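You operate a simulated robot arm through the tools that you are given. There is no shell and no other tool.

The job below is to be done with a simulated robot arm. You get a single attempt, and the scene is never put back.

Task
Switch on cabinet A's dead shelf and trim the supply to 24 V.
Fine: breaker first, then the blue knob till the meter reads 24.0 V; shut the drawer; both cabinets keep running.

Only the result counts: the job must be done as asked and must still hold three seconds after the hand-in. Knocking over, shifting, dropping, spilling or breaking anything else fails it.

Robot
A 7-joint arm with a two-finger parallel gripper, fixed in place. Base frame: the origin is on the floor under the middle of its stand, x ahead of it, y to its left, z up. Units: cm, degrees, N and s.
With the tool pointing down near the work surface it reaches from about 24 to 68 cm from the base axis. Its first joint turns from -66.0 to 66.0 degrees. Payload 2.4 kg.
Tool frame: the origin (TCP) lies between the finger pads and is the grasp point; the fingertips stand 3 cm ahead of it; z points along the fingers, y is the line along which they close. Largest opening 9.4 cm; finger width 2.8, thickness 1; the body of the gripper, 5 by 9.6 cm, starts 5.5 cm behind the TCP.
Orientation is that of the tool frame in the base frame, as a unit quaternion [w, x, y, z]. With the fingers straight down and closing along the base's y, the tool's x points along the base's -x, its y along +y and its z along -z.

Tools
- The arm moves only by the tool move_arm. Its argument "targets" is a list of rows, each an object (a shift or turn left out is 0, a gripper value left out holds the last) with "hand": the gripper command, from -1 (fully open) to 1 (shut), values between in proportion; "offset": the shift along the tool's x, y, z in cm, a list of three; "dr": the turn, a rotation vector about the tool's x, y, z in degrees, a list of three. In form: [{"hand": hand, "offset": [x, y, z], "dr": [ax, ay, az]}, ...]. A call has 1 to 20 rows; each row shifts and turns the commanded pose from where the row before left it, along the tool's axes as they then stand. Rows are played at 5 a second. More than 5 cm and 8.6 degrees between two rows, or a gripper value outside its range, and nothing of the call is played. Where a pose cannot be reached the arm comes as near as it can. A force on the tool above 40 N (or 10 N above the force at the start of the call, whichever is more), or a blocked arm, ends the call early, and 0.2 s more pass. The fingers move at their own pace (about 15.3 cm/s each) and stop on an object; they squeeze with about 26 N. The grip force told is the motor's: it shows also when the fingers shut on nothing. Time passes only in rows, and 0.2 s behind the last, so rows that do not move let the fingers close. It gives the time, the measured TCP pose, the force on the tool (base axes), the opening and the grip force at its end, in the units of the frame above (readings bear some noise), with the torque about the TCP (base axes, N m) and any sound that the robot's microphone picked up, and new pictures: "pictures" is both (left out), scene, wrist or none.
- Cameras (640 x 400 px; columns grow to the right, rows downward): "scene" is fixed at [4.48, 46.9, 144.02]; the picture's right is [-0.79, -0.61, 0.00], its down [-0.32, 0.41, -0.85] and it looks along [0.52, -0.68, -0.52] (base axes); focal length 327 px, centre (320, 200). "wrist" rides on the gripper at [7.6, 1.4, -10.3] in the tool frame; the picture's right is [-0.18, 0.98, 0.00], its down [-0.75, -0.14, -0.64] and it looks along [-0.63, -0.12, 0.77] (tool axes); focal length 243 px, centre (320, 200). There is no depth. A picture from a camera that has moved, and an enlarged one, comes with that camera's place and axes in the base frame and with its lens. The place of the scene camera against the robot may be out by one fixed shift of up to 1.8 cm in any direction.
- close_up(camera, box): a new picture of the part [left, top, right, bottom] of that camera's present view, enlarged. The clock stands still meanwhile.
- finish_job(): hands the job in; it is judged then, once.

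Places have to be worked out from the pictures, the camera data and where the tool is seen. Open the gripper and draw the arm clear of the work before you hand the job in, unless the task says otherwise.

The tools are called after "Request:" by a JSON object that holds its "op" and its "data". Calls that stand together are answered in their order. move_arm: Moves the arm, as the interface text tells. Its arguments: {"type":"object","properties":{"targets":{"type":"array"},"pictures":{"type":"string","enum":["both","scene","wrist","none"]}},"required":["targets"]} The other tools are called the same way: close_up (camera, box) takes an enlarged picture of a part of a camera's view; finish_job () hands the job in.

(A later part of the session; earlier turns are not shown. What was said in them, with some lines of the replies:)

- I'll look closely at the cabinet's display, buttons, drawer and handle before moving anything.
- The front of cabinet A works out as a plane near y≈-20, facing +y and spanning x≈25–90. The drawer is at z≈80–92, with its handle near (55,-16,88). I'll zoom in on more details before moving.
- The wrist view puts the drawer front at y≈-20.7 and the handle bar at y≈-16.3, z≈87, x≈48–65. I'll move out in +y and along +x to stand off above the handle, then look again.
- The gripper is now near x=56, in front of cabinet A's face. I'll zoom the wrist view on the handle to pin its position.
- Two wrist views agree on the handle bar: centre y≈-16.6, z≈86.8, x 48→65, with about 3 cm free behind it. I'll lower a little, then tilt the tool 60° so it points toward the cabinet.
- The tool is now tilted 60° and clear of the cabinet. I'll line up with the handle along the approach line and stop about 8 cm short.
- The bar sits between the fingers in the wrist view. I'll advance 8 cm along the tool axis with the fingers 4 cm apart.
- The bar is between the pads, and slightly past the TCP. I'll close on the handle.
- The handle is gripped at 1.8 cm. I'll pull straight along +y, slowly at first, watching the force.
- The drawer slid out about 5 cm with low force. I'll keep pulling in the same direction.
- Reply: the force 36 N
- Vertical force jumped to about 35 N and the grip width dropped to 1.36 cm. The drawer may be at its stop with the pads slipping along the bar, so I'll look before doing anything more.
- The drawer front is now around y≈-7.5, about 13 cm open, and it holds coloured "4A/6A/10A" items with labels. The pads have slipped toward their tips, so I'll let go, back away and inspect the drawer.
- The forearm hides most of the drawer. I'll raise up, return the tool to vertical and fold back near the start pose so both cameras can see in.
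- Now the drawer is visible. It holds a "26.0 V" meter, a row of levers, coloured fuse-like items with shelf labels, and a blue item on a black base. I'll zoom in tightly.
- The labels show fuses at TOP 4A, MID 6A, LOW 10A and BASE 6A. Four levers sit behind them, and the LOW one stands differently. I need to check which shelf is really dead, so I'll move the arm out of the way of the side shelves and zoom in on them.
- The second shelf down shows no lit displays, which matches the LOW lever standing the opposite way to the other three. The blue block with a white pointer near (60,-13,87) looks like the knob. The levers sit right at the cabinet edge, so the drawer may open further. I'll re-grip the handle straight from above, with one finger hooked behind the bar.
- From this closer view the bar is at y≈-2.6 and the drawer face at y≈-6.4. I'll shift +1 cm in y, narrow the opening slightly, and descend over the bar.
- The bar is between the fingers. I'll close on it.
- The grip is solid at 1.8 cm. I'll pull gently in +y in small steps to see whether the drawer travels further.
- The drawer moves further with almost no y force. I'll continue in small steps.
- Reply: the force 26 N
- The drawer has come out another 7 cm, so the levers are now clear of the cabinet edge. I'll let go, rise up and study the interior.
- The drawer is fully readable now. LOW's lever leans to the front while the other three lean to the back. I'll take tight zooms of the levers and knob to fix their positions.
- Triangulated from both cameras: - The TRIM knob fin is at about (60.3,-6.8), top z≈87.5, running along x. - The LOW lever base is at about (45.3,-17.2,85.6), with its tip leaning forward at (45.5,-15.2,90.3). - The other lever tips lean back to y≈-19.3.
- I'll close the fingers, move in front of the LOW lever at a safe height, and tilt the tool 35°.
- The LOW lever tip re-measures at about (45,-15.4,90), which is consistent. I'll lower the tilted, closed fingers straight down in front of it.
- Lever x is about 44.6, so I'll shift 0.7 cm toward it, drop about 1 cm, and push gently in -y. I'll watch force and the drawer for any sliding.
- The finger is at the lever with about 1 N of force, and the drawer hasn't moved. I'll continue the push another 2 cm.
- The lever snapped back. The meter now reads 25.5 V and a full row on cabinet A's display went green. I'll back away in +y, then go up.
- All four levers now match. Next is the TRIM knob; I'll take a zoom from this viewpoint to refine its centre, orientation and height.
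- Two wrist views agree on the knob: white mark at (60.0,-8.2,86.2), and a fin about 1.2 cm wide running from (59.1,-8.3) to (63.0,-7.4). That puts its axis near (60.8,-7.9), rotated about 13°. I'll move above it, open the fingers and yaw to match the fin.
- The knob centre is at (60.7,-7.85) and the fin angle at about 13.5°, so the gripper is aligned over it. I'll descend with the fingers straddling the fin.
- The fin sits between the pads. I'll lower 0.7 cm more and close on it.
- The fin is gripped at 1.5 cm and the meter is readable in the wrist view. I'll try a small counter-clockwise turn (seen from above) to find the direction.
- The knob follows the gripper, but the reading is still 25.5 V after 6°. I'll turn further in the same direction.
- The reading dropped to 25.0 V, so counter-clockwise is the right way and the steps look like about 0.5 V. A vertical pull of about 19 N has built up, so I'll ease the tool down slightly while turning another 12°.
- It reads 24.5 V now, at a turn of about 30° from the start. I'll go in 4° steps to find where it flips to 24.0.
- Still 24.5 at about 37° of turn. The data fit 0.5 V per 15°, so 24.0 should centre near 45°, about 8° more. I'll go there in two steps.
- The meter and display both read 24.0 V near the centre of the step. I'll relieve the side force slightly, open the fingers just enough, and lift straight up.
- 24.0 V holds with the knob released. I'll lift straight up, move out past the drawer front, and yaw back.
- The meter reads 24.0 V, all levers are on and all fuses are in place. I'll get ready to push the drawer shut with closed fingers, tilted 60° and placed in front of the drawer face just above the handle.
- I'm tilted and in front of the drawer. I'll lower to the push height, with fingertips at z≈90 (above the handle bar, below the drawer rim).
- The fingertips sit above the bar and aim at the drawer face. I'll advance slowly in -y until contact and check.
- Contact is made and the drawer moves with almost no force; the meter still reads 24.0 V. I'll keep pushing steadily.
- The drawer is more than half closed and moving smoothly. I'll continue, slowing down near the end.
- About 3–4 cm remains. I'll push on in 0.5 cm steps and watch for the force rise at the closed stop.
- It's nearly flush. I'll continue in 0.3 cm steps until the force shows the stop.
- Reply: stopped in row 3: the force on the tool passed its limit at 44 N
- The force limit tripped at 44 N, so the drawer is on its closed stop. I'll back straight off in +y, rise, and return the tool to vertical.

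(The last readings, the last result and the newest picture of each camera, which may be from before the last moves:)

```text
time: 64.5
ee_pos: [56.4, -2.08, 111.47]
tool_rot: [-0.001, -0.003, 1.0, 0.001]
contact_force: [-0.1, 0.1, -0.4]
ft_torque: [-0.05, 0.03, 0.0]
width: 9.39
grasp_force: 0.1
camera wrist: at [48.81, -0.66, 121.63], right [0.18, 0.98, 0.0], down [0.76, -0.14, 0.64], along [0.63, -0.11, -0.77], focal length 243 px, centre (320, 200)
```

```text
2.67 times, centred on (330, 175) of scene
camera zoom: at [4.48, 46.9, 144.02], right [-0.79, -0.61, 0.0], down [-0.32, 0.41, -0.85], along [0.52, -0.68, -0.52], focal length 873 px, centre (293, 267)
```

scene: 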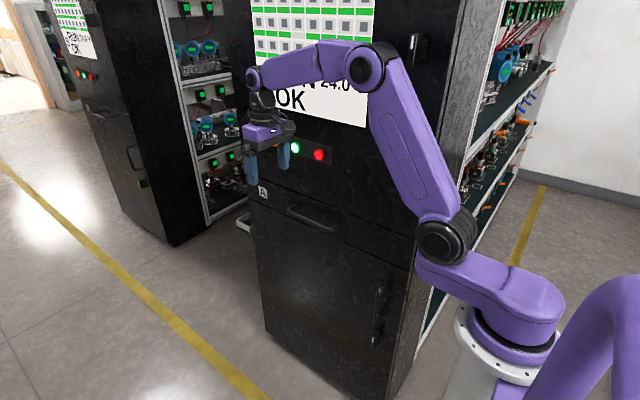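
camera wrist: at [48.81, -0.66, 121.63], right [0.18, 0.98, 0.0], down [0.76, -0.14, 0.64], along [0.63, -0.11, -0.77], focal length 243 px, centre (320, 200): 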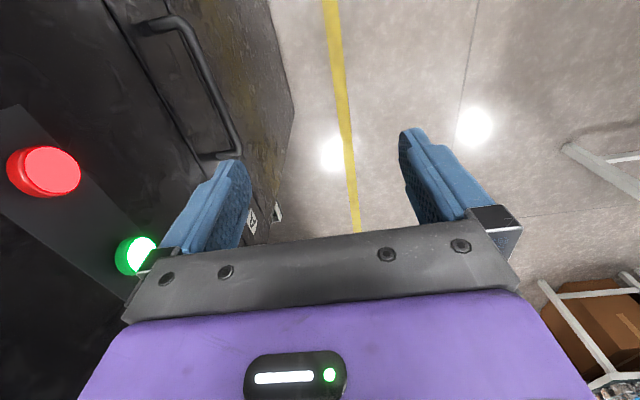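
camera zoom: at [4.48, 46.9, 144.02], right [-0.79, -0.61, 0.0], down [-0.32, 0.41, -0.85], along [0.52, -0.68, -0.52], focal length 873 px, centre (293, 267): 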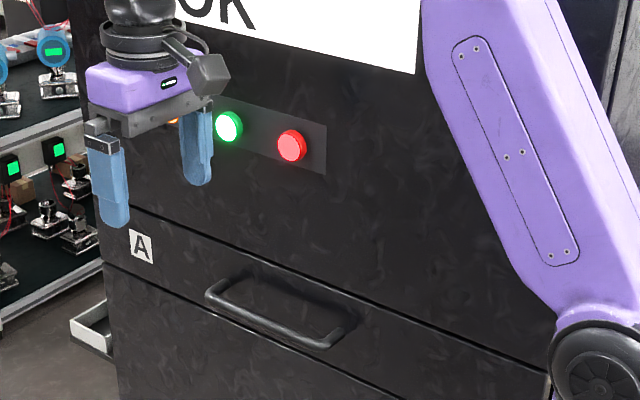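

The handle and label line up exactly with the original closed-drawer picture. I'll retreat to the starting area and do a final check of both displays.

Request:
{"op": "move_arm", "data": {"targets": [{"hand": -1, "offset": [4.3, 0, -0.5]}, {"offset": [4.3, 0, -0.5]}, {"offset": [4.3, 0, -0.5]}, {"offset": [4.3, 0, -0.5]}, {"offset": [4.3, 0, -0.5]}, {"offset": [4.3, 0, -0.5]}, {"offset": [4.3, 0, -0.5]}, {}, {}, {}]}}

Request:
{"op": "close_up", "data": {"camera": "scene", "box": [240, 0, 400, 120]}}

Request:
{"op": "close_up", "data": {"camera": "scene", "box": [270, 180, 370, 242]}}

Request:
{"op": "close_up", "data": {"camera": "scene", "box": [40, 0, 240, 125]}}

Request:
{"op": "close_up", "data": {"camera": "scene", "box": [230, 100, 430, 250]}}

```text
time: 66.7
ee_pos: [26.6, -2.16, 114.72]
tool_rot: [-0.001, -0.001, 1.0, 0.001]
contact_force: [1.0, -0.6, 0.1]
ft_torque: [0.02, 0.0, 0.0]
width: 9.39
grasp_force: 0.1
camera wrist: at [18.88, -0.71, 124.83], right [0.18, 0.98, 0.0], down [0.76, -0.14, 0.64], along [0.63, -0.11, -0.77], focal length 243 px, centre (320, 200)
```

scene: 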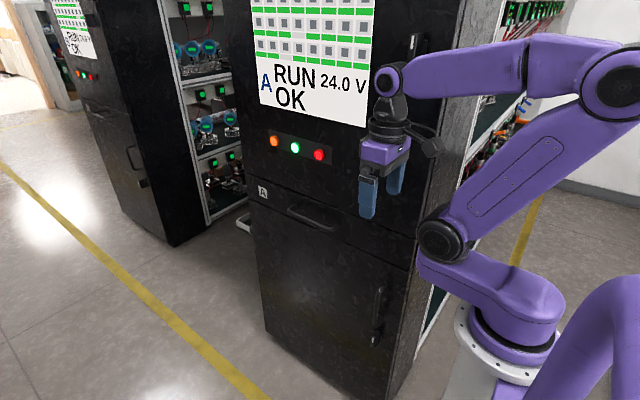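
wrist: 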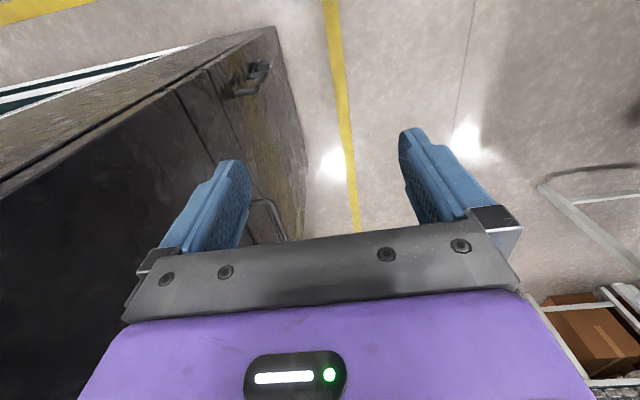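

```text
3.33 times, centred on (320, 60) of scene
camera zoom: at [4.48, 46.9, 144.02], right [-0.79, -0.61, 0.0], down [-0.32, 0.41, -0.85], along [0.52, -0.68, -0.52], focal length 1091 px, centre (320, 667)
```

zoom: 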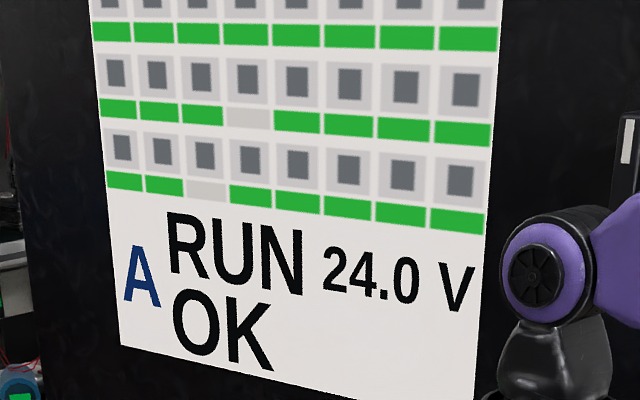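

```text
6.40 times, centred on (320, 211) of scene
camera zoom: at [4.48, 46.9, 144.02], right [-0.79, -0.61, 0.0], down [-0.32, 0.41, -0.85], along [0.52, -0.68, -0.52], focal length 2094 px, centre (320, 130)
```

zoom: 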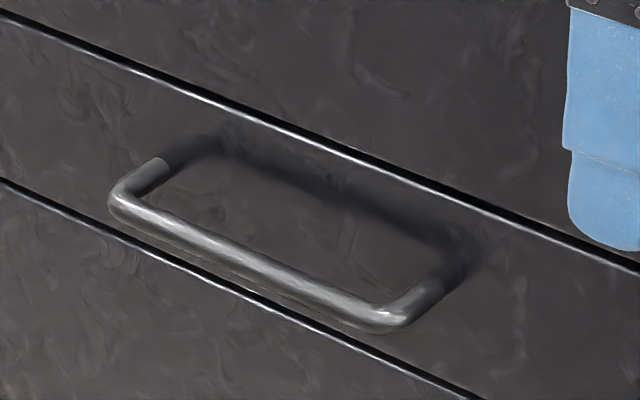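

```text
3.20 times, centred on (140, 62) of scene
camera zoom: at [4.48, 46.9, 144.02], right [-0.79, -0.61, 0.0], down [-0.32, 0.41, -0.85], along [0.52, -0.68, -0.52], focal length 1047 px, centre (896, 640)
```

zoom: 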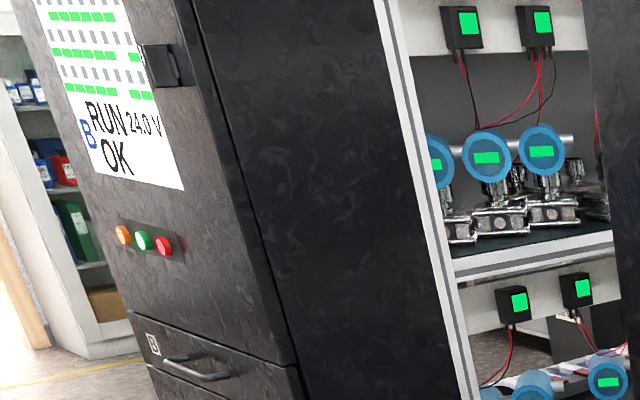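

```text
2.67 times, centred on (330, 175) of scene
camera zoom: at [4.48, 46.9, 144.02], right [-0.79, -0.61, 0.0], down [-0.32, 0.41, -0.85], along [0.52, -0.68, -0.52], focal length 873 px, centre (293, 267)
```

zoom: 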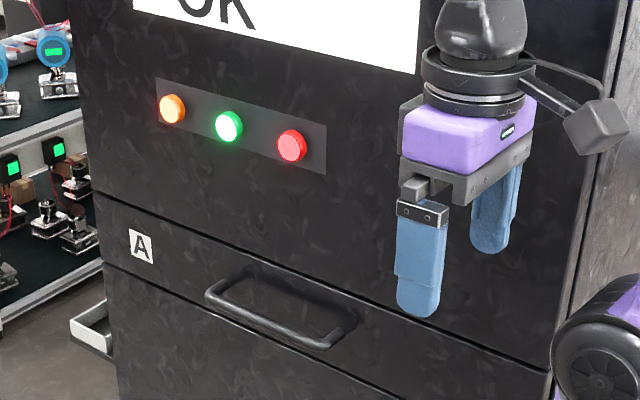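

Cabinet A shows RUN OK at 24.0 V with the formerly grey row all green, and cabinet B still shows RUN OK at 24.0 V. The drawer matches its original closed picture, and the gripper is open and clear, so I'm handing the job in.

Request:
{"op": "finish_job", "data": {}}

```text
The job is handed in.
```

Cabinet A's dead shelf is switched on and its supply is trimmed to 24.0 V. I've handed the job in, but no verdict has come back yet.

- **Breaker:** LOW was the only lever standing the wrong way. I pushed it back to match the other three, and the grey row on cabinet A's display turned green.
- **Trim:** I turned the blue TRIM knob counter-clockwise, and the reading fell from 25.5 V to 24.0 V. It stayed at 24.0 V after I let go and after the drawer was shut.
- **Drawer:** It is shut, and the handle lines up with the picture taken before I opened it. The last push met the closed stop at 44 N, which tripped the arm's force limit.
- **Cabinets:** Both displays read RUN OK at 24.0 V in the last pictures.

The gripper is open and the arm is back near its starting position.
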